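You operate a simulated robot arm through the tools that you are given. There is no shell and no other tool. Be economical: measure what you need, move in short steps, check, and stop when the job is done.

The job below is to be done with a simulated robot arm. You get a single attempt, and the scene is never put back.

JOB
The display says GUARD OPEN: isolate, shut the guard, then prove one start and stop.
Fine: power on, reset, start, stop; end with the isolator off and locked.

It is judged by the outcome, as a careful person would: the job done as asked, and still so three seconds after it is handed in. It fails if anything else is knocked over, pushed out of place, dropped, spilled or broken.

ROBOT AND FRAMES
A 7-joint arm with a two-finger parallel gripper, fixed in place. Base frame: the origin is at the foot of the arm, x ahead of it, y to its left, z up. Units: mm, degrees, N and s.
With the tool pointing down near the work surface it reaches from about 280 to 680 mm from the base axis. Its first joint turns from -66.0 to 66.0 degrees. Payload 1.57 kg.
The tool frame sits at the grasp point between the pads (the TCP): z along the fingers, y along the line on which they close. The tips reach 30 mm beyond it. Largest opening 110 mm; finger width 24, thickness 12; the body of the gripper, 48 by 112 mm, starts 78 mm behind the TCP.
Orientation is that of the tool frame in the base frame, as [roll, pitch, yaw] about the fixed x, y, z axes, in that order (R = Rz(yaw) Ry(pitch) Rx(roll)). With the fingers straight down and closing along the base's y, the tool's x points along the base's -x, its y along +y and its z along -z.

CONTROLS
- The arm moves only by the tool servo_tool. Its argument "steps" is a list of rows, each a list of 7 numbers: the turn, a rotation vector about the tool's x, y, z in degrees, then the shift along the tool's x, y, z in mm, then the opening, from 0 (shut) to 1 (fully open). In form: [[ax, ay, az, tx, ty, tz, fingers], ...]. A call has 1 to 10 rows; each row shifts and turns the commanded pose from where the row before left it, along the tool's axes as they then stand. Rows are played at 5 a second. More than 50 mm and 8.6 degrees between two rows, or a gripper value outside its range, and nothing of the call is played. A pose out of reach is approached as far as the arm can. The call stops where the force on the tool passes 40 N (or 10 N more than at its start, if that is more) or the arm is blocked; 0.2 s more then pass. Each finger travels about 108 mm/s and halts on what it meets, pressing with about 21 N; the grip force reading is that of the motor and also rises with nothing between the fingers. The clock runs only during rows and for 0.2 s after the last one: add rows that do not move to give the fingers time. The reply holds the time, the measured pose of the TCP, the force on the tool along the base axes, the opening and the grip force, in the units named above and with some noise, with the torque about the TCP (base axes, N m) and any sound that the robot's microphone picked up, and new pictures: "pictures" is both (left out), scene, wrist or none.
- Cameras (640 x 400 px; columns grow to the right, rows downward): "scene" is fixed at [161.7, -386.2, 1413.1]; the picture's right is [0.82, -0.57, 0.00], its down [-0.27, -0.39, -0.88] and it looks along [0.50, 0.72, -0.48] (base axes); focal length 258 px, centre (320, 200). "wrist" rides on the gripper at [70, 16, -141] in the tool frame; the picture's right is [-0.23, 0.97, 0.00], its down [-0.85, -0.20, -0.48] and it looks along [-0.47, -0.11, 0.88] (tool axes); focal length 222 px, centre (320, 200). There is no depth. A picture from a camera that has moved, and an enlarged one, comes with that camera's place and axes in the base frame and with its lens.
- close_up(camera, box): a new picture of the part [left, top, right, bottom] of that camera's present view, enlarged. The clock stands still meanwhile.
- close_job(): hands the job in; it is judged then, once.

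Work in short steps. Places have to be worked out from the pictures, the camera data and where the tool is seen: move nearer, look again, correct. Check each grasp and each placing, and mend what went wrong. You have 120 turns and 200 pictures in all, those below and enlarged ones among them. Open the gripper and draw the arm clear of the work before you hand the job in, unless the task says otherwise; then end with one line.

The tools are called as a command line: name --pt "numbers of a row" for each row, then --argument value for the rest, lists and objects as JSON in quotes. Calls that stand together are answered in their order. servo_tool: Moves the arm, as the interface text tells. Its arguments: {"type":"object","properties":{"steps":{"type":"array","items":{"type":"array","items":{"type":"number"}}},"pictures":{"type":"string","enum":["both","scene","wrist","none"]}},"required":["steps"]} The other tools are called the same way: close_up (camera, box) takes an enlarged picture of a part of a camera's view; close_job () hands the job in.

At the start:

```text
time_s: 0.0
tcp_pos: [343.7, 42.7, 1321.1]
ee_rot: [180.0, 0.0, 179.8]
wrist_force: [0.1, 0.0, 0.2]
ft_torque: [-0.01, 0.01, 0.01]
gripper_width: 110.0
grip_force: 0.0
```

scene: 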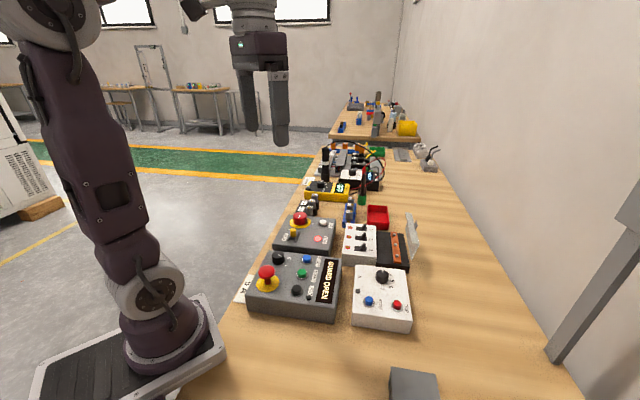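
wrist: 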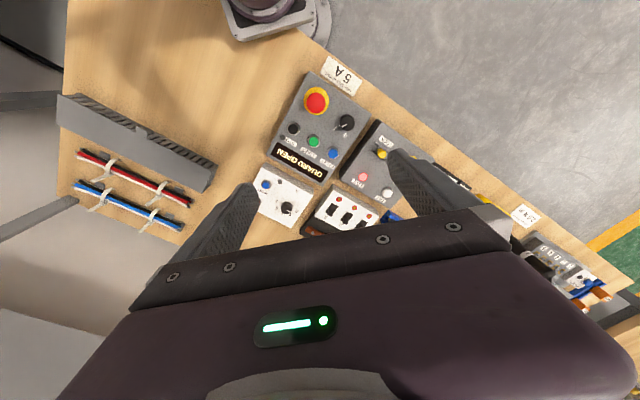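

The panel with GUARD OPEN and its neighbours are in the middle of the bench. I'll enlarge both views to read labels.

close_up --camera "scene" --box '[230, 190, 430, 340]'

close_up --camera "wrist" --box '[240, 60, 440, 240]'

```text
2.67 times, centred on (330, 265) of scene
camera zoom: at [161.7, -386.2, 1413.1], right [0.82, -0.57, 0.0], down [-0.27, -0.39, -0.88], along [0.5, 0.72, -0.48], focal length 689 px, centre (293, 27)
```

zoom: 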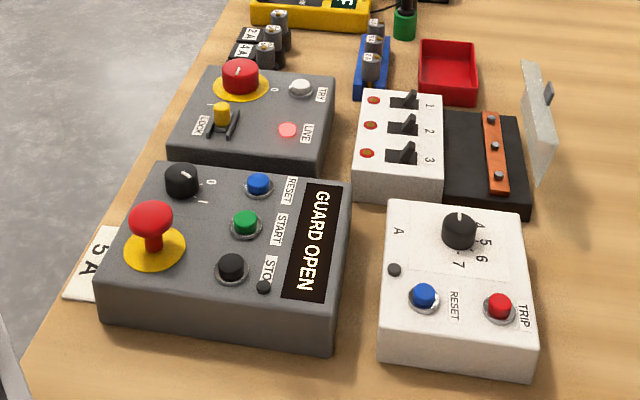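

```text
2.22 times, centred on (340, 150) of wrist
camera zoom: at [275.3, 58.3, 1463.6], right [0.23, 0.97, 0.0], down [0.85, -0.2, 0.48], along [0.47, -0.11, -0.88], focal length 494 px, centre (276, 311)
```

zoom: 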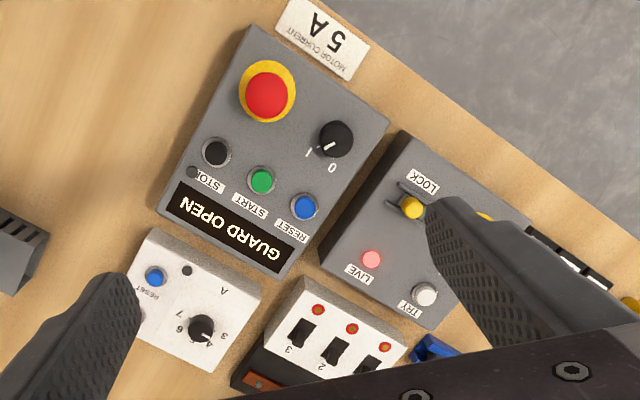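

Isolator box (red knob, yellow lock, TRY, LIVE), control panel (selector 0/I, e-stop, RESET/START/STOP), and breaker/busbar box with an open clear guard. I'll lower the tool about 170 mm and go forward to see better.

servo_tool --pt "0 0 0 -30 0 34 1" --pt "0 0 0 -30 0 34 1" --pt "0 0 0 -30 0 34 1" --pt "0 0 0 -30 0 34 1" --pt "0 0 0 -30 0 34 1" --pt "0 0 0 0 0 0 0"

```text
time_s: 1.4
tcp_pos: [494.9, 47.1, 1149.7]
ee_rot: [179.9, 0.0, -180.0]
wrist_force: [-0.2, 0.4, 0.3]
ft_torque: [0.01, -0.01, -0.01]
gripper_width: 28.2
grip_force: 0.6
camera wrist: at [424.6, 62.3, 1292.3], right [0.23, 0.97, 0.0], down [0.85, -0.2, 0.48], along [0.47, -0.11, -0.88], focal length 222 px, centre (320, 200)
```

scene: 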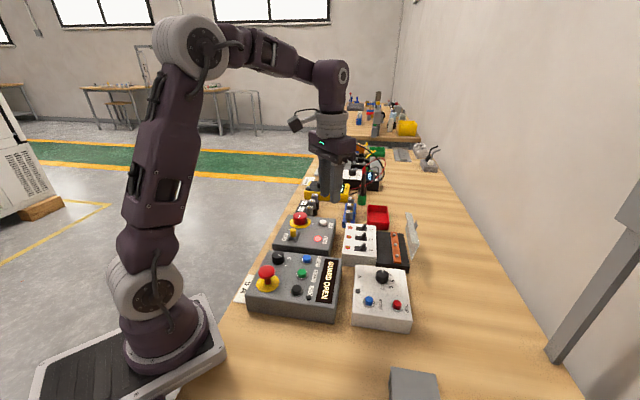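
wrist: 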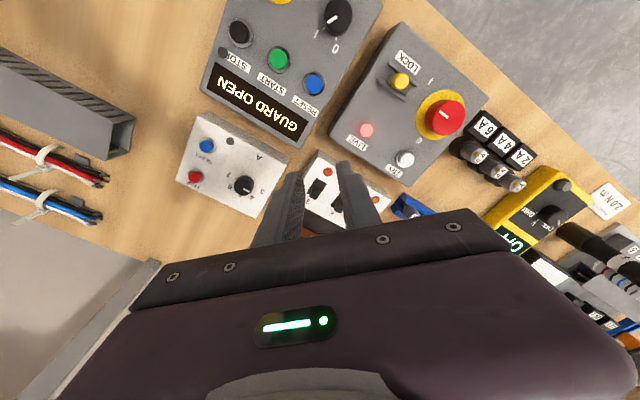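

I'll enlarge the isolator, panel, and the guard.

close_up --camera "wrist" --box '[300, 20, 500, 220]'

close_up --camera "wrist" --box '[160, 0, 360, 220]'

close_up --camera "scene" --box '[330, 200, 430, 280]'

close_up --camera "scene" --box '[265, 200, 345, 260]'

```text
2.00 times, centred on (400, 120) of wrist
camera zoom: at [424.6, 62.3, 1292.3], right [0.23, 0.97, 0.0], down [0.85, -0.2, 0.48], along [0.47, -0.11, -0.88], focal length 444 px, centre (160, 360)
```

zoom: 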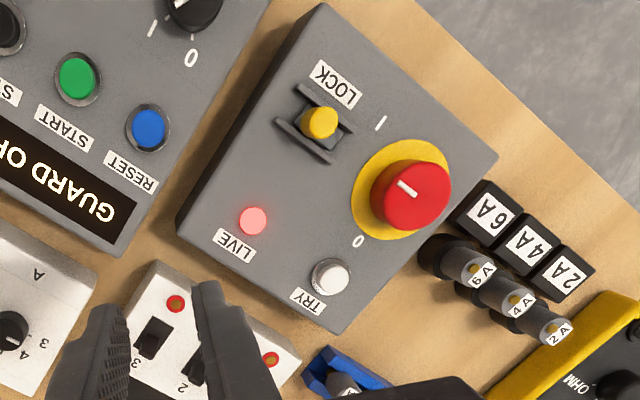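

```text
1.82 times, centred on (260, 110) of wrist
camera zoom: at [424.6, 62.3, 1292.3], right [0.23, 0.97, 0.0], down [0.85, -0.2, 0.48], along [0.47, -0.11, -0.88], focal length 404 px, centre (429, 364)
```

zoom: 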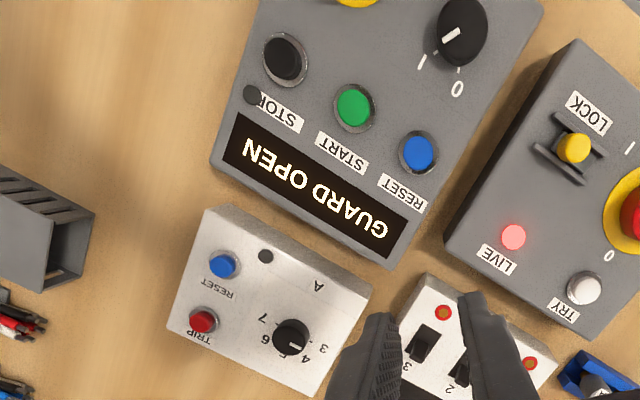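

```text
5.00 times, centred on (380, 240) of scene
camera zoom: at [161.7, -386.2, 1413.1], right [0.82, -0.57, 0.0], down [-0.27, -0.39, -0.88], along [0.5, 0.72, -0.48], focal length 1292 px, centre (20, 0)
```

zoom: 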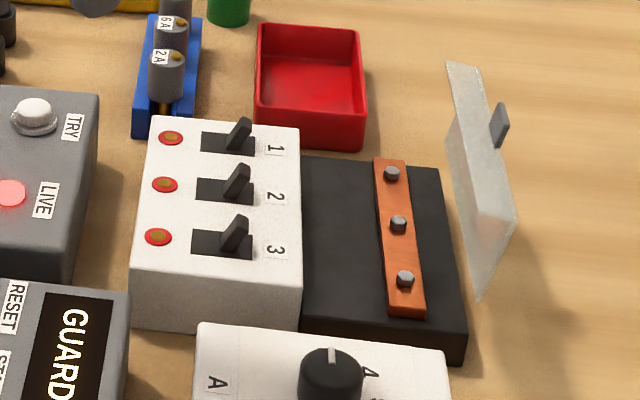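

```text
6.67 times, centred on (305, 230) of scene
camera zoom: at [161.7, -386.2, 1413.1], right [0.82, -0.57, 0.0], down [-0.27, -0.39, -0.88], along [0.5, 0.72, -0.48], focal length 1722 px, centre (420, 0)
```

zoom: 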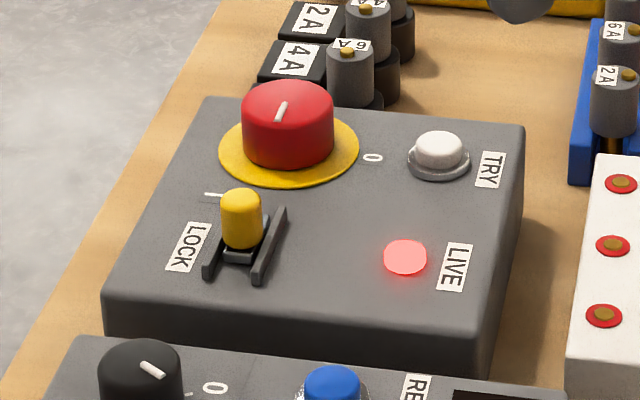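

The isolator is ON (mark points at the lock peg; 0 lies about 90° anticlockwise). I estimate the knob centre near (507, 215), top about 990. I'll move above it with tips well clear.

servo_tool --pt "0 0 0 -3 42 20 1" --pt "0 0 0 -3 42 20 1" --pt "0 0 0 -3 42 25 1" --pt "0 0 0 -3 42 25 1" --pt "0 0 0 0 0 0 1"

```text
time_s: 2.6
tcp_pos: [507.7, 214.3, 1060.3]
ee_rot: [-180.0, 0.0, 180.0]
wrist_force: [0.0, -0.3, -0.9]
ft_torque: [-0.01, 0.0, 0.02]
gripper_width: 109.9
grip_force: 0.0
camera wrist: at [437.3, 230.0, 1202.4], right [0.23, 0.97, 0.0], down [0.85, -0.2, 0.48], along [0.47, -0.11, -0.88], focal length 222 px, centre (320, 200)
```

scene: 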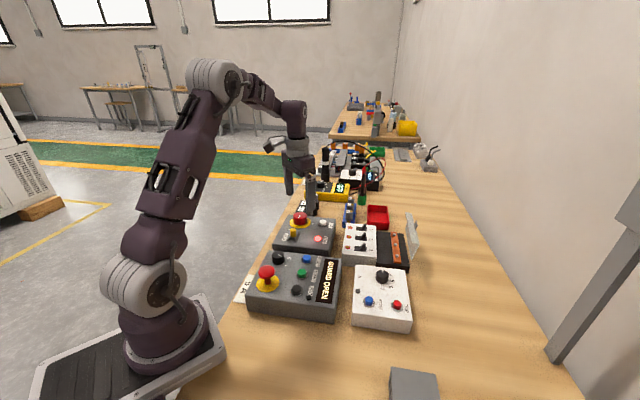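
wrist: 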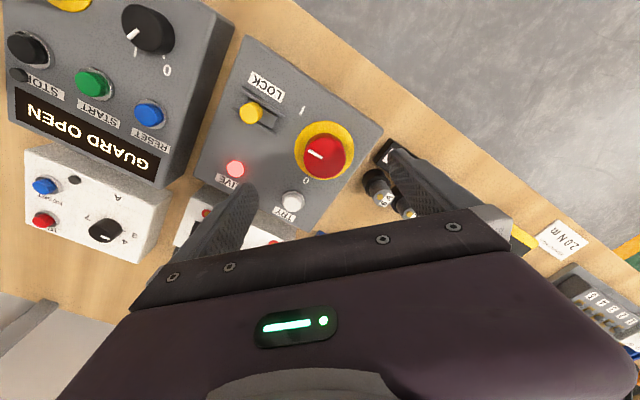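

The camera confirms the knob centre about (507, 216.5). Narrow to 80 mm and descend beside the knob.

servo_tool --pt "0 0 0 0 2 0 0.73" --pt "0 0 0 0 0 20 0.73" --pt "0 0 0 0 0 20 0.73" --pt "0 0 0 0 0 12 0.73" --pt "0 0 0 0 0 8 0.73" --pt "0 0 0 0 0 0 0.73"

close_up --camera "wrist" --box '[200, 30, 450, 230]'

close_up --camera "scene" --box '[260, 170, 360, 270]'

```text
time_s: 4.0
tcp_pos: [507.2, 215.3, 1002.9]
ee_rot: [-180.0, 0.0, 180.0]
wrist_force: [0.8, -0.2, -0.4]
ft_torque: [-0.02, 0.03, -0.02]
gripper_width: 80.2
grip_force: 0.1
camera wrist: at [438.0, 229.7, 1144.4], right [0.23, 0.97, 0.0], down [0.85, -0.2, 0.48], along [0.47, -0.11, -0.88], focal length 222 px, centre (320, 200)
```

scene: 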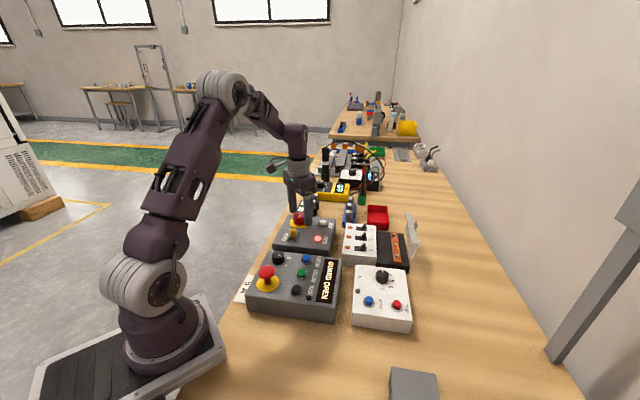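
wrist: 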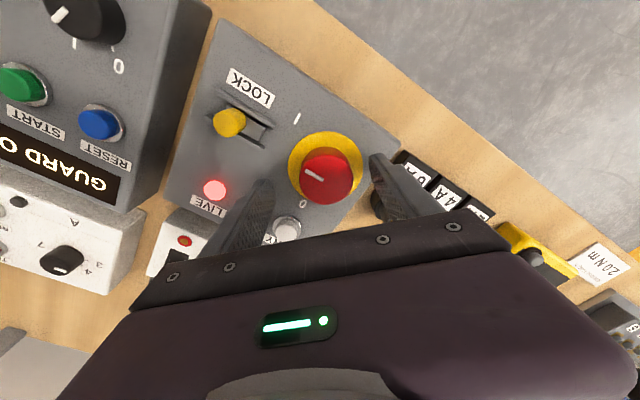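

```text
2.00 times, centred on (325, 130) of wrist
camera zoom: at [438.0, 229.7, 1144.4], right [0.23, 0.97, 0.0], down [0.85, -0.2, 0.48], along [0.47, -0.11, -0.88], focal length 444 px, centre (310, 340)
```

zoom: 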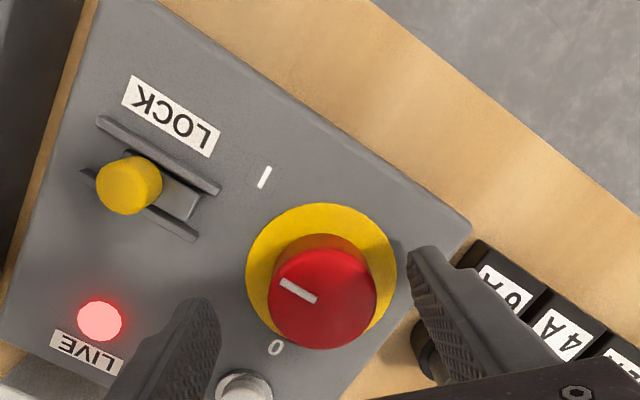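

```text
4.00 times, centred on (310, 220) of scene
camera zoom: at [161.7, -386.2, 1413.1], right [0.82, -0.57, 0.0], down [-0.27, -0.39, -0.88], along [0.5, 0.72, -0.48], focal length 1033 px, centre (360, 120)
```

zoom: 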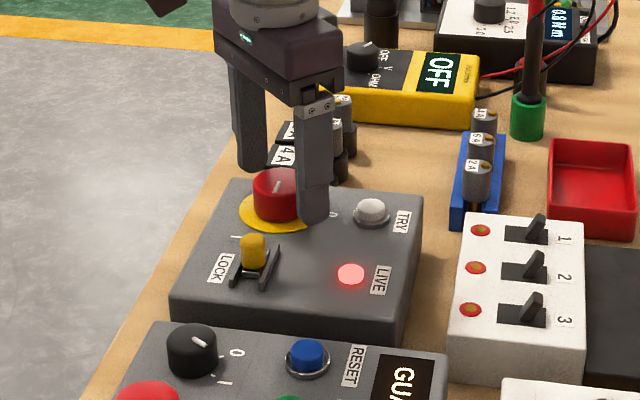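

Fingers straddle the knob. Lower 8 mm more and close on it.

servo_tool --pt "0 0 0 0 0 4 0.73" --pt "0 0 0 0 0 4 0.73" --pt "0 0 0 0 1 0 0.55" --pt "0 0 0 0 0 0 0.4" --pt "0 0 0 0 0 0 0.3" --pt "0 0 0 0 0 0 0.3" --pictures "wrist"

```text
time_s: 5.4
tcp_pos: [506.3, 216.9, 995.3]
ee_rot: [179.8, 0.0, -180.0]
wrist_force: [0.2, 17.8, -1.6]
ft_torque: [0.46, -0.25, 0.04]
gripper_width: 48.6
grip_force: 8.5
camera wrist: at [436.9, 231.4, 1136.6], right [0.23, 0.97, 0.0], down [0.85, -0.2, 0.48], along [0.47, -0.11, -0.88], focal length 222 px, centre (320, 200)
```

wrist: 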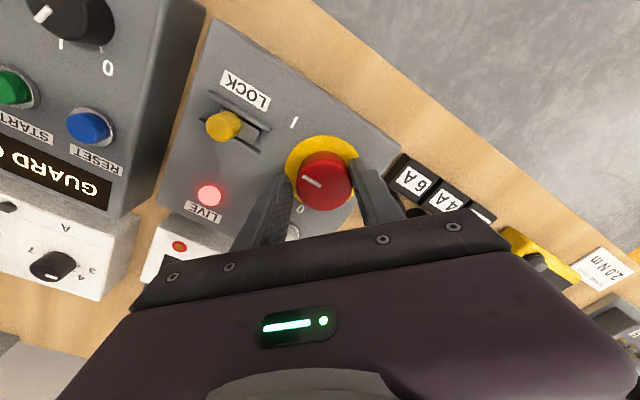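

Only the +y finger presses (17.8 N on +y). Shift +y a little to centre and tighten.

servo_tool --pt "0 0 0 0 1.5 0 0.3" --pt "0 0 0 0 0 0 0.3" --pt "0 0 0 0 1 0 0.3" --pt "0 0 0 0 0 0 0.3" --pictures "wrist"

```text
time_s: 6.4
tcp_pos: [507.7, 217.9, 994.4]
ee_rot: [179.9, 0.0, -180.0]
wrist_force: [-5.2, 15.1, 0.6]
ft_torque: [0.47, 0.19, 0.17]
gripper_width: 46.5
grip_force: 7.8
camera wrist: at [437.6, 232.8, 1136.7], right [0.23, 0.97, 0.0], down [0.86, -0.2, 0.48], along [0.47, -0.11, -0.88], focal length 222 px, centre (320, 200)
```

wrist: 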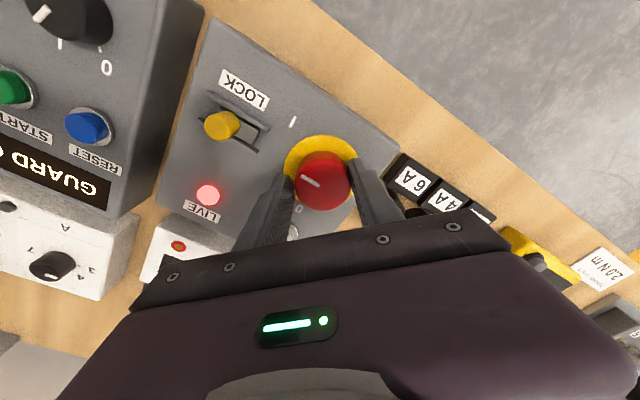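

Width shrinks as I shift, so the other finger isn't touching yet; continue +y.

servo_tool --pt "0 0 0 0 1.5 0 0.3" --pt "0 0 0 0 0 0 0.3" --pt "0 0 0 0 1.5 0 0.3" --pt "0 0 0 0 0 0 0.3" --pictures "wrist"

```text
time_s: 7.4
tcp_pos: [508.6, 219.9, 993.7]
ee_rot: [-179.9, 0.0, 179.8]
wrist_force: [-6.3, 1.8, 5.2]
ft_torque: [-0.03, -0.09, 0.09]
gripper_width: 43.1
grip_force: 45.1
camera wrist: at [438.3, 234.9, 1136.5], right [0.23, 0.97, 0.0], down [0.86, -0.2, 0.48], along [0.47, -0.11, -0.88], focal length 222 px, centre (320, 200)
```

wrist: 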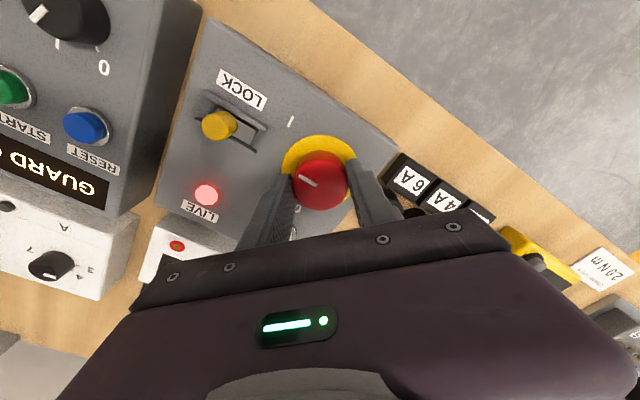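

Firm two-sided grip (45 N), knob centre y≈220. Now rotate anticlockwise seen from above (tool az negative), half way first.

servo_tool --pt "0 0 -8 0 0 0 0.3" --pt "0 0 -8 0 0 0 0.3" --pt "0 0 -8 0 0 0 0.3" --pt "0 0 -8 0 0 0 0.3" --pt "0 0 0 0 0 0 0.3"

```text
time_s: 8.6
tcp_pos: [508.6, 218.0, 994.1]
ee_rot: [-179.8, 0.0, -148.0]
wrist_force: [4.4, -10.0, -3.2]
ft_torque: [-0.61, -0.15, 0.01]
gripper_width: 42.8
grip_force: 45.2
camera wrist: at [440.2, 194.6, 1136.4], right [-0.32, 0.95, 0.0], down [0.83, 0.28, 0.48], along [0.45, 0.15, -0.88], focal length 222 px, centre (320, 200)
```

scene: 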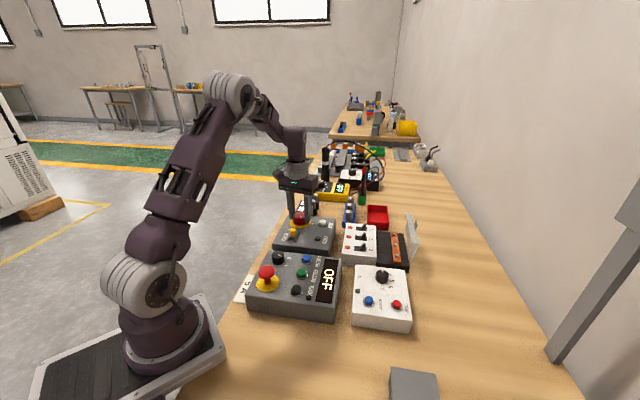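
wrist: 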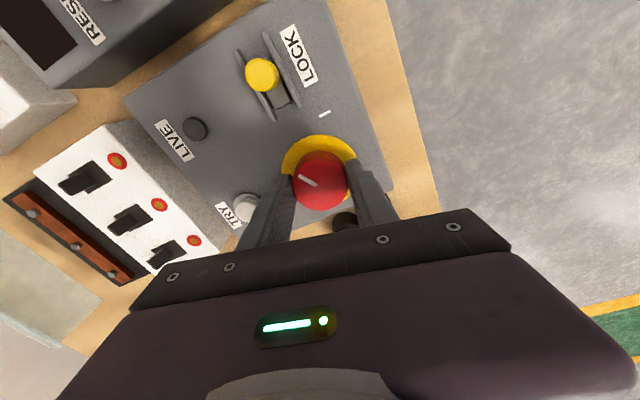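

Display now reads OFF and LIVE is out. Continue turning towards the 0 mark.

servo_tool --pt "0 0 -8 0 0 0 0.3" --pt "0 0 -8 0 0 0 0.3" --pt "0 0 -8 0 0 0 0.3" --pt "0 0 -8 0 0 0 0.3" --pt "0 0 -8 0 0 0 0.3" --pt "0 0 -8 0 0 0 0.3" --pt "0 0 0 0 0 0 0.3" --pictures "wrist"

close_up --camera "wrist" --box '[210, 60, 430, 240]'

```text
time_s: 10.2
tcp_pos: [508.9, 219.0, 995.4]
ee_rot: [-179.8, 0.0, -99.9]
wrist_force: [21.2, -23.4, 5.6]
ft_torque: [0.11, -0.45, -0.04]
gripper_width: 42.9
grip_force: 45.5
camera wrist: at [480.1, 151.7, 1136.5], right [-0.92, 0.39, 0.0], down [0.34, 0.81, 0.48], along [0.19, 0.44, -0.88], focal length 222 px, centre (320, 200)
```

wrist: 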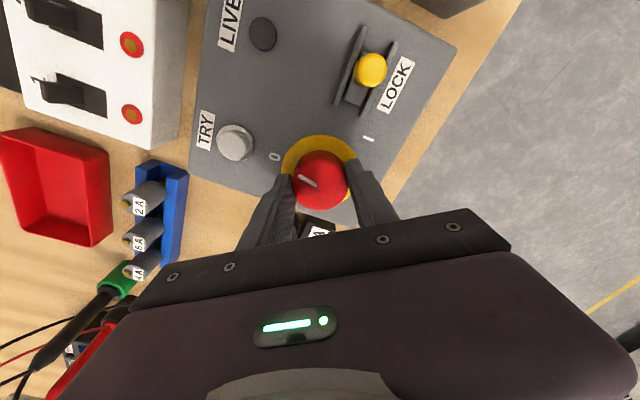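

```text
2.22 times, centred on (320, 150) of wrist
camera zoom: at [480.1, 151.7, 1136.5], right [-0.92, 0.39, 0.0], down [0.34, 0.81, 0.48], along [0.19, 0.44, -0.88], focal length 494 px, centre (320, 311)
```

zoom: 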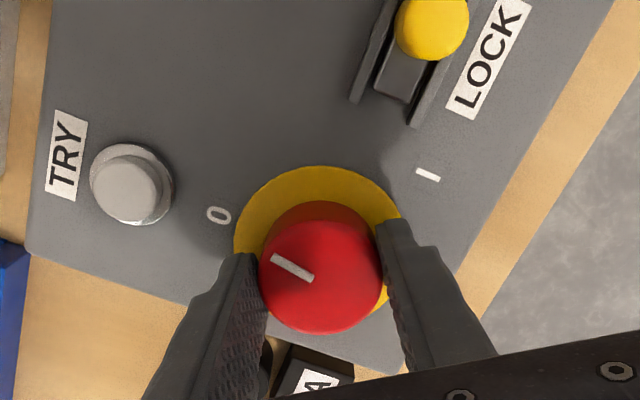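

Nearly at 0. Relieve the side force by shifting 2 mm and rotate about 9° more.

servo_tool --pt "0 0 0 1.6 -2.3 0 0.3" --pt "0 0 -5 0 0 0 0.3" --pt "0 0 -5 0 0 0 0.3" --pt "0 0 0 0 0 0 0.3" --pictures "none"

close_up --camera "wrist" --box '[210, 60, 430, 240]'

```text
time_s: 11.2
tcp_pos: [509.6, 217.2, 993.9]
ee_rot: [-179.9, 0.2, -89.8]
wrist_force: [5.4, -9.6, 32.9]
ft_torque: [-0.63, -0.1, -0.15]
gripper_width: 42.8
grip_force: 44.8
```

```text
2.22 times, centred on (320, 150) of wrist
camera zoom: at [492.4, 147.1, 1136.2], right [-0.97, 0.23, 0.0], down [0.2, 0.85, 0.48], along [0.11, 0.47, -0.88], focal length 494 px, centre (320, 311)
```

zoom: 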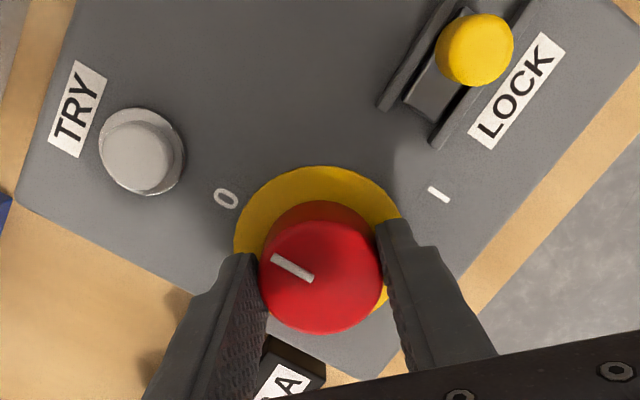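

Turned 90°. Release and rise, and check that LIVE stays out.

servo_tool --pt "0 0 0 0 0 0 0.65" --pt "0 0 0 0 0 0 0.65" --pt "0 0 0 0 0 -30 0.65" --pt "0 0 0 0 0 -40 0.65" --pt "0 0 0 0 0 -50 0.65" --pt "0 0 0 0 0 0 0.65"

close_up --camera "wrist" --box '[210, 20, 430, 220]'

close_up --camera "scene" --box '[230, 200, 430, 330]'

```text
time_s: 12.6
tcp_pos: [508.2, 215.9, 1114.9]
ee_rot: [-180.0, 0.1, -90.1]
wrist_force: [-0.1, 0.4, -0.8]
ft_torque: [-0.01, 0.0, 0.02]
gripper_width: 71.4
grip_force: 0.1
camera wrist: at [492.0, 145.6, 1257.0], right [-0.97, 0.23, 0.0], down [0.2, 0.85, 0.48], along [0.11, 0.47, -0.88], focal length 222 px, centre (320, 200)
```

scene: 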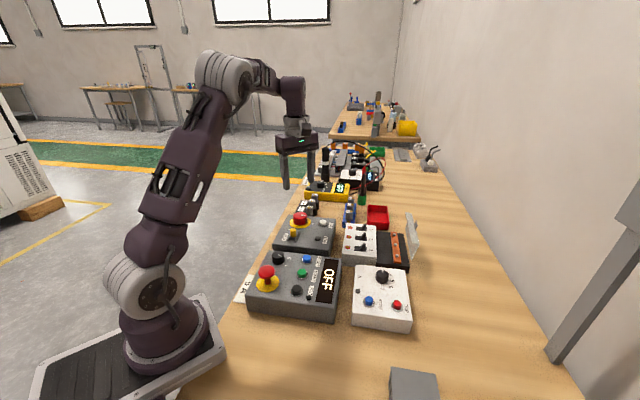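
wrist: 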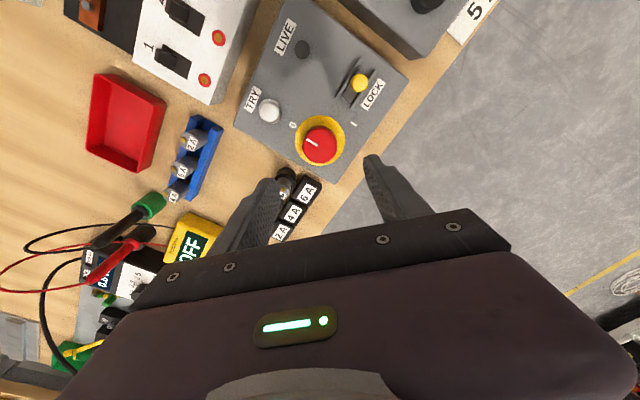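

```text
2.00 times, centred on (320, 120) of wrist
camera zoom: at [492.0, 145.6, 1257.0], right [-0.97, 0.23, 0.0], down [0.2, 0.85, 0.48], along [0.11, 0.47, -0.88], focal length 444 px, centre (320, 360)
```

zoom: 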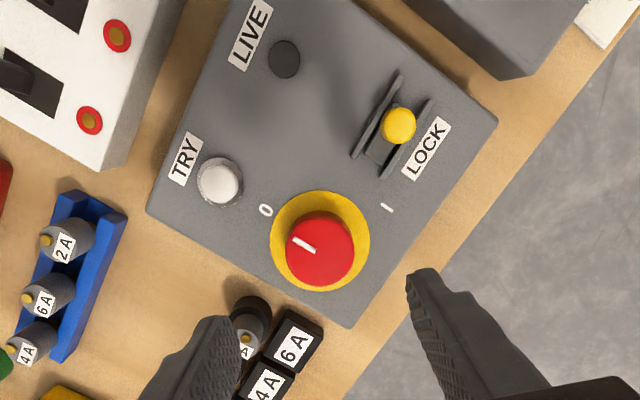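

```text
3.08 times, centred on (330, 265) of scene
camera zoom: at [161.6, -386.2, 1413.1], right [0.82, -0.57, 0.0], down [-0.27, -0.39, -0.88], along [0.5, 0.72, -0.48], focal length 795 px, centre (289, 0)
```

zoom: 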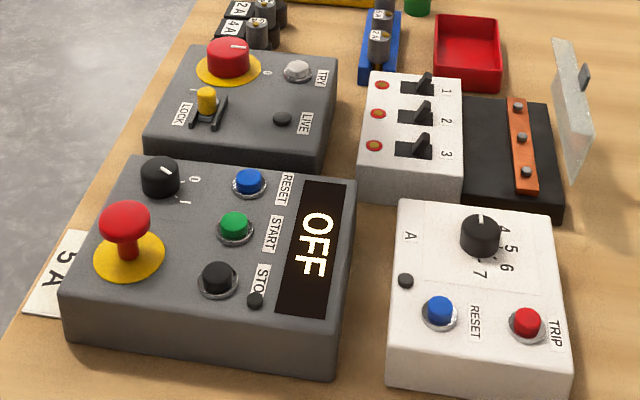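

Isolator at 0, display OFF, LIVE out. Now survey the guard with the wrist camera: move to about (640, 10, 1150).

servo_tool --pt "0 0 0 41 -26 -7 0.65" --pt "0 0 0 41 -26 -7 0.65" --pt "0 0 0 41 -26 -7 0.65" --pt "0 0 0 41 -26 -7 0.65" --pt "0 0 0 42 -28 -7 0.65" --pt "0 0 0 0 0 0 0.65"

close_up --camera "wrist" --box '[180, 0, 480, 220]'

```text
refused: row 5 steps farther than a row can; nothing moved
```

```text
1.82 times, centred on (330, 110) of wrist
camera zoom: at [492.0, 145.6, 1257.0], right [-0.97, 0.23, 0.0], down [0.2, 0.85, 0.48], along [0.11, 0.47, -0.88], focal length 404 px, centre (302, 364)
```

zoom: 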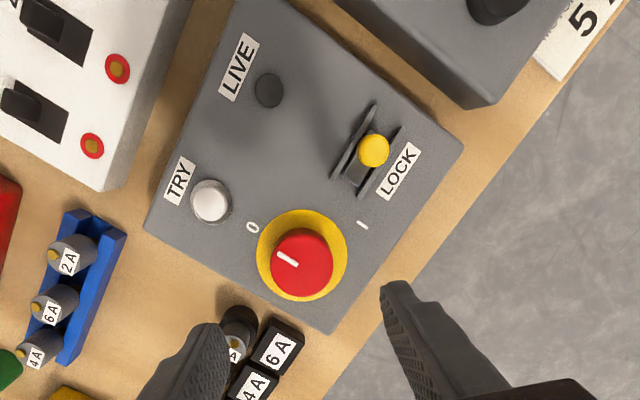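

Step too big; resend with smaller rows.

servo_tool --pt "0 0 0 34 -22 -6 0.65" --pt "0 0 0 34 -22 -6 0.65" --pt "0 0 0 34 -22 -6 0.65" --pt "0 0 0 34 -22 -6 0.65" --pt "0 0 0 35 -22 -6 0.65" --pt "0 0 0 35 -22 -6 0.65" --pt "0 0 0 0 0 0 0.65"

close_up --camera "wrist" --box '[180, 0, 480, 220]'

```text
time_s: 14.2
tcp_pos: [634.0, 21.0, 1144.7]
ee_rot: [179.6, -0.5, -89.1]
wrist_force: [-0.2, 0.2, 0.0]
ft_torque: [-0.02, 0.01, 0.02]
gripper_width: 71.7
grip_force: 0.1
out of reach, approached as far as the arm can: row 6
camera wrist: at [619.5, -48.9, 1287.6], right [-0.98, 0.21, 0.01], down [0.19, 0.86, 0.47], along [0.09, 0.46, -0.88], focal length 222 px, centre (320, 200)
```

scene: 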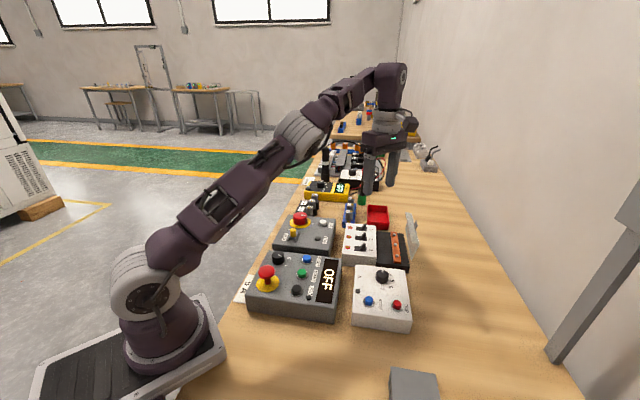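
wrist: 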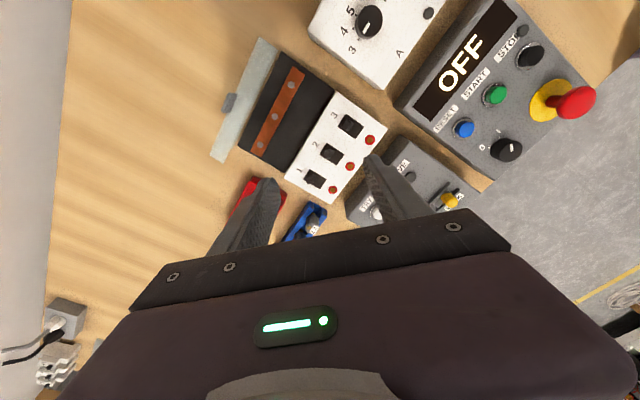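

```text
1.82 times, centred on (330, 110) of wrist
camera zoom: at [619.5, -48.9, 1287.6], right [-0.98, 0.21, 0.01], down [0.19, 0.86, 0.47], along [0.09, 0.46, -0.88], focal length 404 px, centre (302, 364)
```

zoom: 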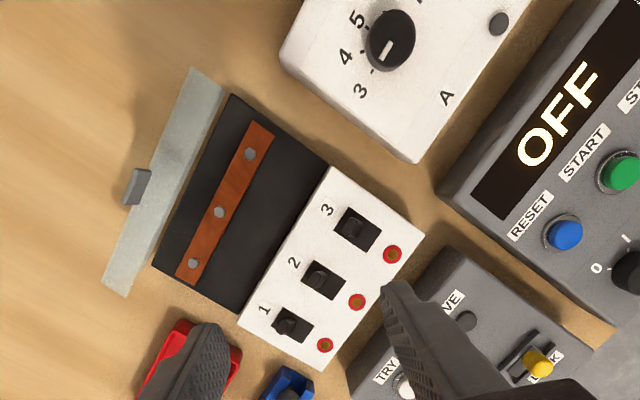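

Guard lid stands near-vertical, hinge from about (661,-94) to (764,12), top edge near z≈1015, near top corner about (669,-100). Plan: with shut, outward-tilted fingers go around the near end's outside and push it over. First retreat to (595,-130), tilt 30°.

servo_tool --pt "0 0 0 30 8 0 0" --pt "0 0 0 40 10 0 0" --pt "0 0 0 40 10 0 0" --pt "0 0 0 40 10 0 0" --pt "7.5 0 0 0 0 0 0" --pt "7.5 0 0 0 0 0 0" --pt "7.5 0 0 0 0 0 0" --pt "7.5 0 0 0 0 0 0" --pt "0 0 0 0 0 0 0"

```text
time_s: 16.2
tcp_pos: [603.2, -138.9, 1149.9]
ee_rot: [-149.8, 0.0, -90.1]
wrist_force: [-0.1, 0.1, 0.6]
ft_torque: [0.03, -0.01, 0.0]
gripper_width: 0.0
grip_force: 20.5
camera wrist: at [517.8, -209.6, 1264.1], right [-0.84, 0.23, -0.49], down [-0.07, 0.85, 0.51], along [0.53, 0.47, -0.71], focal length 222 px, centre (320, 200)
```

scene: 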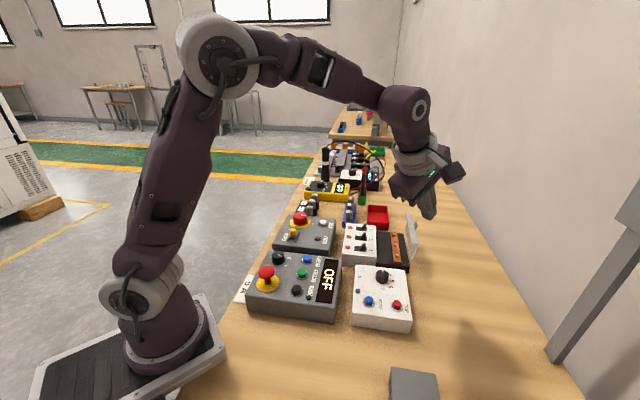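
wrist: 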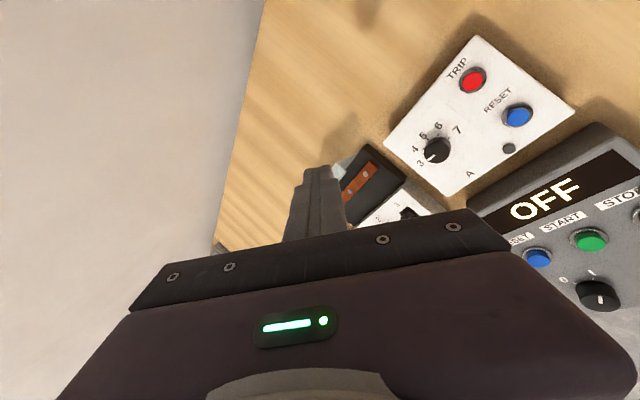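

Reachable. Now move the closed fingers outward-down to TCP ≈ (665,-139,1015), beside the guard's near end.

servo_tool --pt "0 0 0 0 3.5 37 0" --pt "0 0 0 0 3.5 37 0" --pt "0 0 0 0 3.5 37 0" --pt "0 0 0 0 3.5 37 0" --pt "0 0 0 0 0 0 0"

close_up --camera "scene" --box '[350, 160, 470, 280]'

close_up --camera "wrist" --box '[220, 100, 420, 240]'

```text
time_s: 17.4
tcp_pos: [665.9, -138.3, 1012.9]
ee_rot: [-150.0, 0.0, -89.9]
wrist_force: [-0.1, -0.8, -0.2]
ft_torque: [0.01, 0.01, -0.03]
gripper_width: 0.0
grip_force: 21.0
camera wrist: at [581.4, -209.8, 1127.5], right [-0.84, 0.23, -0.49], down [-0.07, 0.85, 0.51], along [0.53, 0.47, -0.71], focal length 222 px, centre (320, 200)
```

scene: 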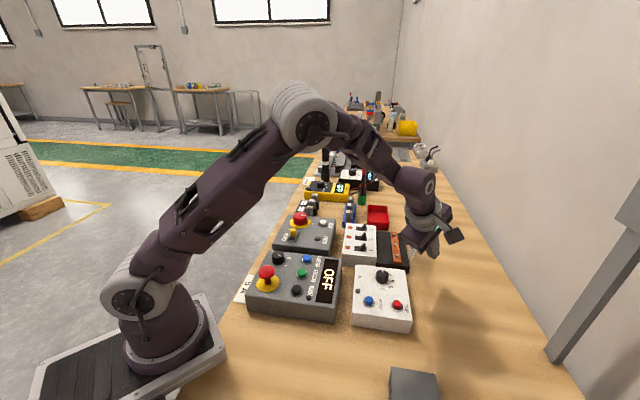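
wrist: 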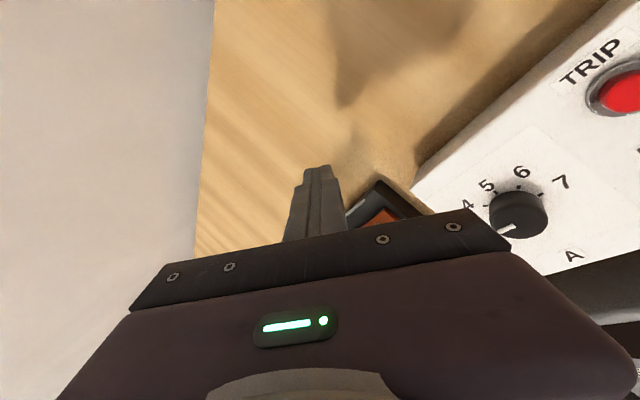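

```text
3.33 times, centred on (410, 220) of scene
camera zoom: at [161.7, -386.2, 1413.1], right [0.82, -0.57, 0.0], down [-0.27, -0.39, -0.88], along [0.5, 0.72, -0.48], focal length 861 px, centre (20, 133)
```

zoom: 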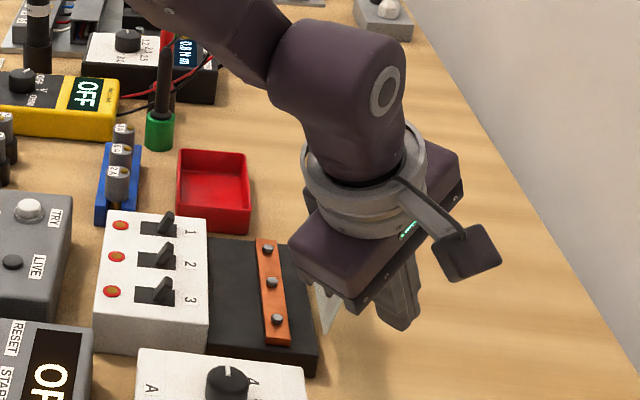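

```text
2.86 times, centred on (320, 170) of wrist
camera zoom: at [581.4, -209.8, 1127.5], right [-0.84, 0.23, -0.49], down [-0.07, 0.85, 0.51], along [0.53, 0.47, -0.71], focal length 635 px, centre (320, 286)
```

zoom: 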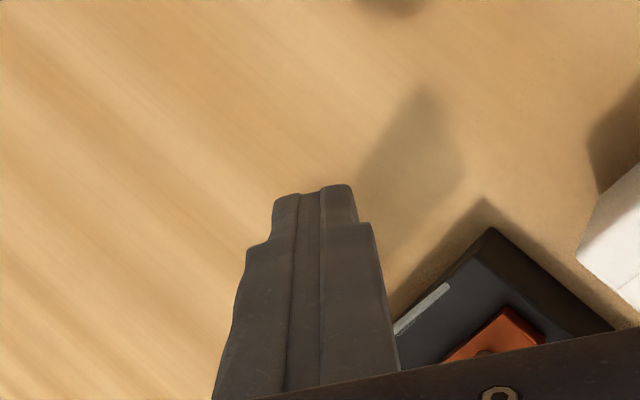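

Fingers are on the outer side of the guard's near end. Push in (-x,+y), watching force.

servo_tool --pt "0 0 0 -10 8.66 -5 0" --pt "0 0 0 -10 8.66 -5 0" --pt "0 0 0 -10 8.66 -5 0" --pt "0 0 0 -10 8.66 -5 0" --pt "0 0 0 0 0 0 0"

close_up --camera "scene" --box '[350, 160, 470, 280]'

```text
time_s: 18.6
tcp_pos: [625.0, -98.5, 1014.5]
ee_rot: [-149.9, 0.1, -90.1]
wrist_force: [-0.3, 1.1, 0.0]
ft_torque: [0.01, 0.02, -0.01]
gripper_width: 0.0
grip_force: 20.7
camera wrist: at [540.4, -169.7, 1129.6], right [-0.84, 0.23, -0.49], down [-0.07, 0.85, 0.51], along [0.53, 0.47, -0.71], focal length 222 px, centre (320, 200)
```

scene: 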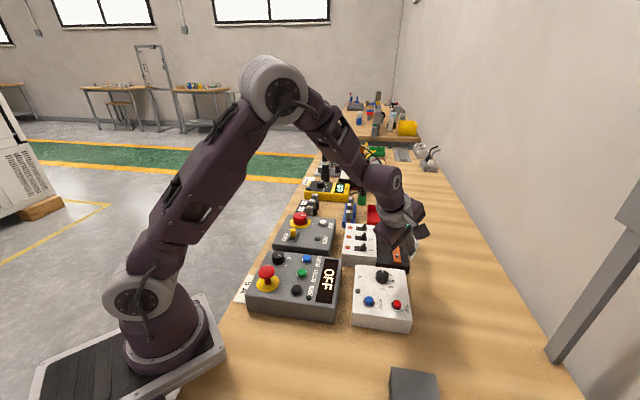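
wrist: 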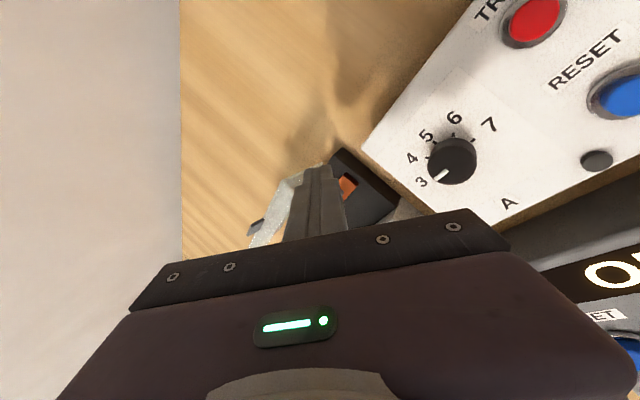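

```text
3.33 times, centred on (410, 220) of scene
camera zoom: at [161.6, -386.2, 1413.1], right [0.82, -0.57, 0.0], down [-0.27, -0.39, -0.88], along [0.5, 0.72, -0.48], focal length 861 px, centre (20, 133)
```

zoom: 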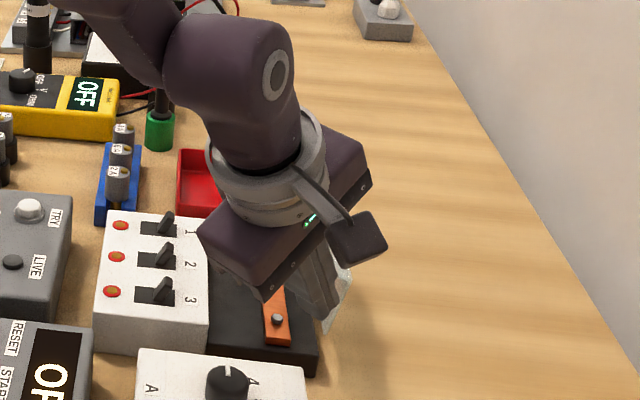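

The fingers passed just off the guard's near end without touching. Back out the same way, then shift along the guard by (+32,+32) before pushing again.

servo_tool --pt "0 0 0 20 -17.3 10 0" --pt "0 0 0 20 -17.3 10 0" --pt "0 0 0 5 -4.3 2.5 0" --pt "0 0 0 -16 -13.9 8 0" --pt "0 0 0 -16 -13.9 8 0" --pt "0 0 0 0 0 0 0"

close_up --camera "scene" --box '[350, 160, 470, 280]'

```text
time_s: 20.0
tcp_pos: [703.7, -112.0, 1017.9]
ee_rot: [-150.1, -0.1, -90.0]
wrist_force: [0.3, 0.9, -1.3]
ft_torque: [0.01, 0.03, 0.03]
gripper_width: 0.2
grip_force: 20.4
camera wrist: at [618.4, -181.9, 1131.9], right [-0.84, 0.23, -0.49], down [-0.07, 0.85, 0.51], along [0.53, 0.47, -0.71], focal length 222 px, centre (320, 200)
```

scene: 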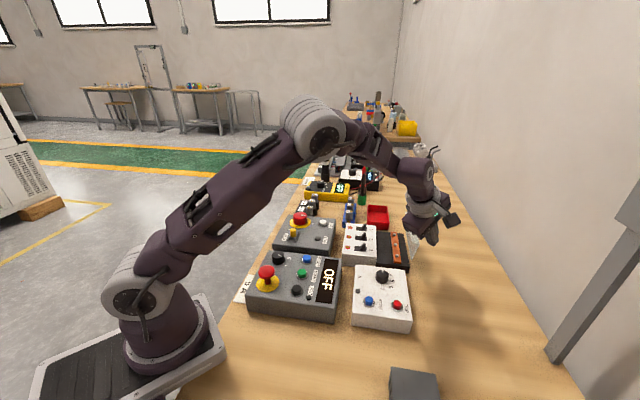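
wrist: 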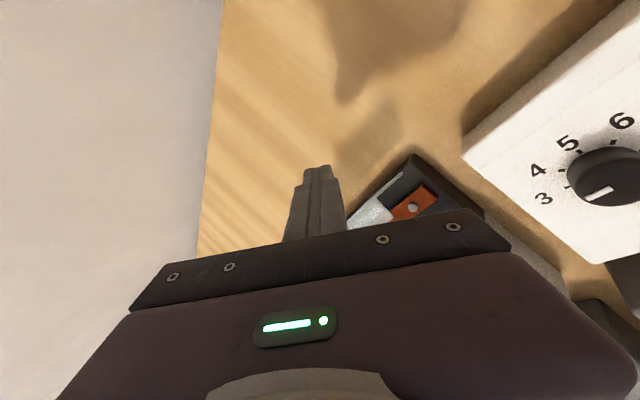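

```text
3.33 times, centred on (410, 220) of scene
camera zoom: at [161.7, -386.2, 1413.1], right [0.82, -0.57, 0.0], down [-0.27, -0.39, -0.88], along [0.5, 0.72, -0.48], focal length 861 px, centre (20, 133)
```

zoom: 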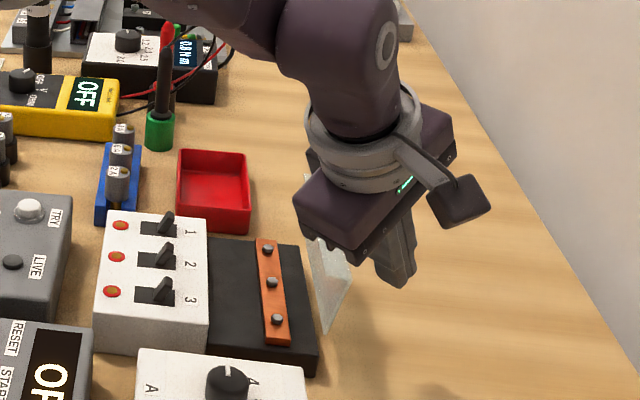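

Reached; the fingers are outside the guard now. Lower 10 mm and push in (-x,+y).

servo_tool --pt "0 0 0 0 5 8.66 0" --pt "0 0 0 -10 8.66 -5 0" --pt "0 0 0 -10 8.66 -5 0" --pt "0 0 0 -10 8.66 -5 0" --pt "0 0 0 -10 8.66 -5 0" --pt "0 0 0 -10 8.66 -5 0" --pt "0 0 0 0 0 0 0"

close_up --camera "scene" --box '[350, 160, 470, 280]'

```text
time_s: 21.6
tcp_pos: [650.4, -61.3, 1004.7]
ee_rot: [-149.9, 0.0, -90.0]
wrist_force: [0.7, 0.4, -0.6]
ft_torque: [0.01, 0.04, 0.02]
gripper_width: 0.2
grip_force: 21.1
camera wrist: at [565.4, -132.1, 1119.3], right [-0.84, 0.23, -0.49], down [-0.07, 0.85, 0.51], along [0.53, 0.47, -0.71], focal length 222 px, centre (320, 200)
```

scene: 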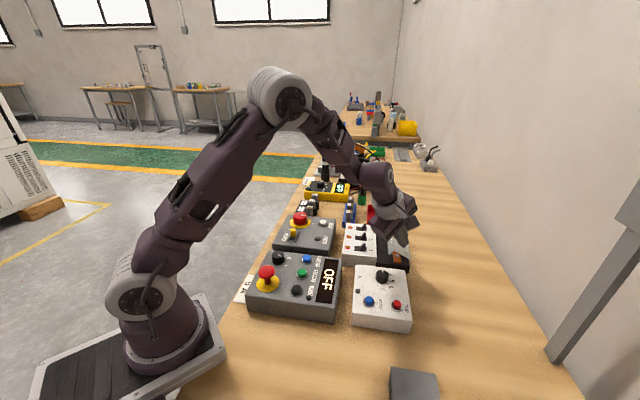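
wrist: 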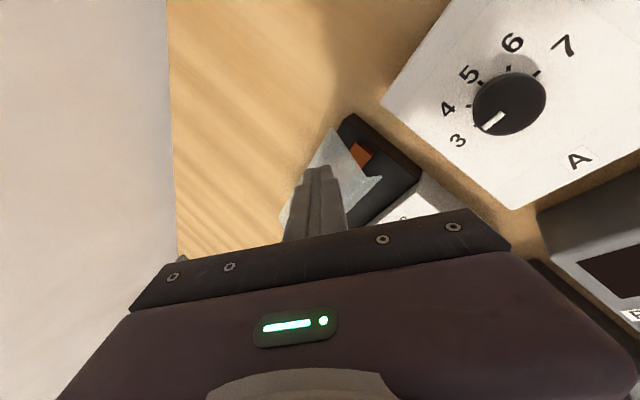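

```text
3.33 times, centred on (410, 220) of scene
camera zoom: at [161.6, -386.2, 1413.1], right [0.82, -0.57, 0.0], down [-0.27, -0.39, -0.88], along [0.5, 0.72, -0.48], focal length 861 px, centre (20, 133)
```

zoom: 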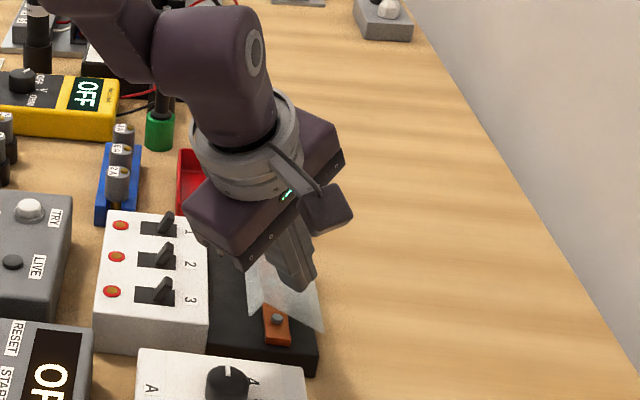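

The guard is folding over with little force. Continue inward a bit then down to close it.

servo_tool --pt "0 0 0 -7 8.5 2.5 0" --pt "0 0 0 -7 8.5 2.5 0" --pt "0 0 0 0 5 8.66 0" --pt "0 0 0 0 5 8.66 0" --pt "0 0 0 0 0 0 0"

close_up --camera "scene" --box '[350, 160, 470, 280]'

```text
time_s: 22.6
tcp_pos: [637.7, -48.0, 978.2]
ee_rot: [-149.5, -0.1, -90.0]
wrist_force: [-19.3, 2.5, 23.0]
ft_torque: [0.02, 0.46, 0.01]
gripper_width: 0.0
grip_force: 20.6
stopped in row 4: the force on the tool passed its limit at 54 N (the readings are from after the stop); the commanded pose is now the measured one
camera wrist: at [552.9, -118.2, 1093.7], right [-0.84, 0.23, -0.49], down [-0.07, 0.86, 0.51], along [0.54, 0.47, -0.7], focal length 222 px, centre (320, 200)
```

scene: 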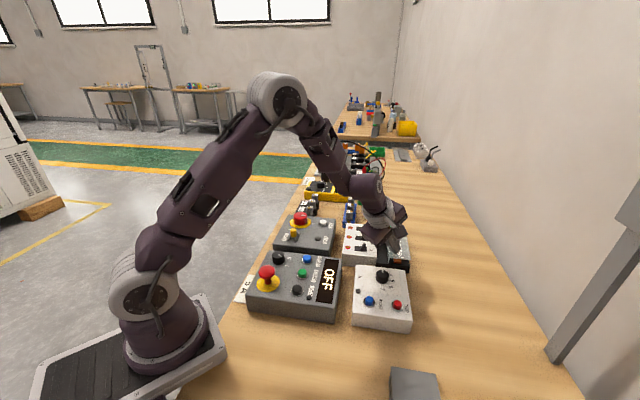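
wrist: 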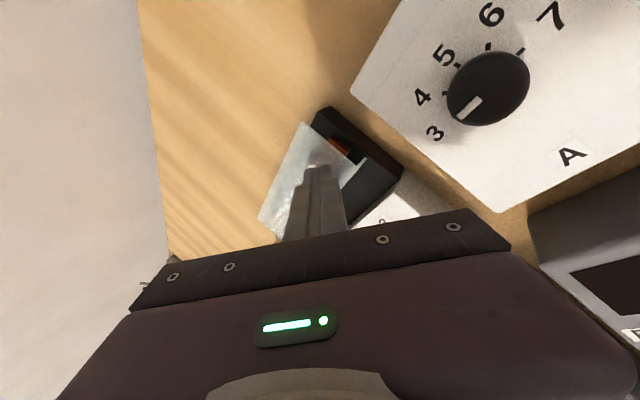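

```text
3.33 times, centred on (410, 220) of scene
camera zoom: at [160.6, -386.1, 1413.3], right [0.82, -0.57, 0.0], down [-0.27, -0.39, -0.88], along [0.5, 0.72, -0.48], focal length 861 px, centre (20, 133)
```

zoom: 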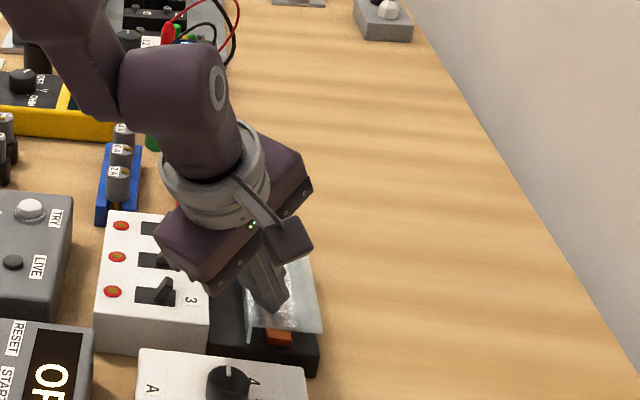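

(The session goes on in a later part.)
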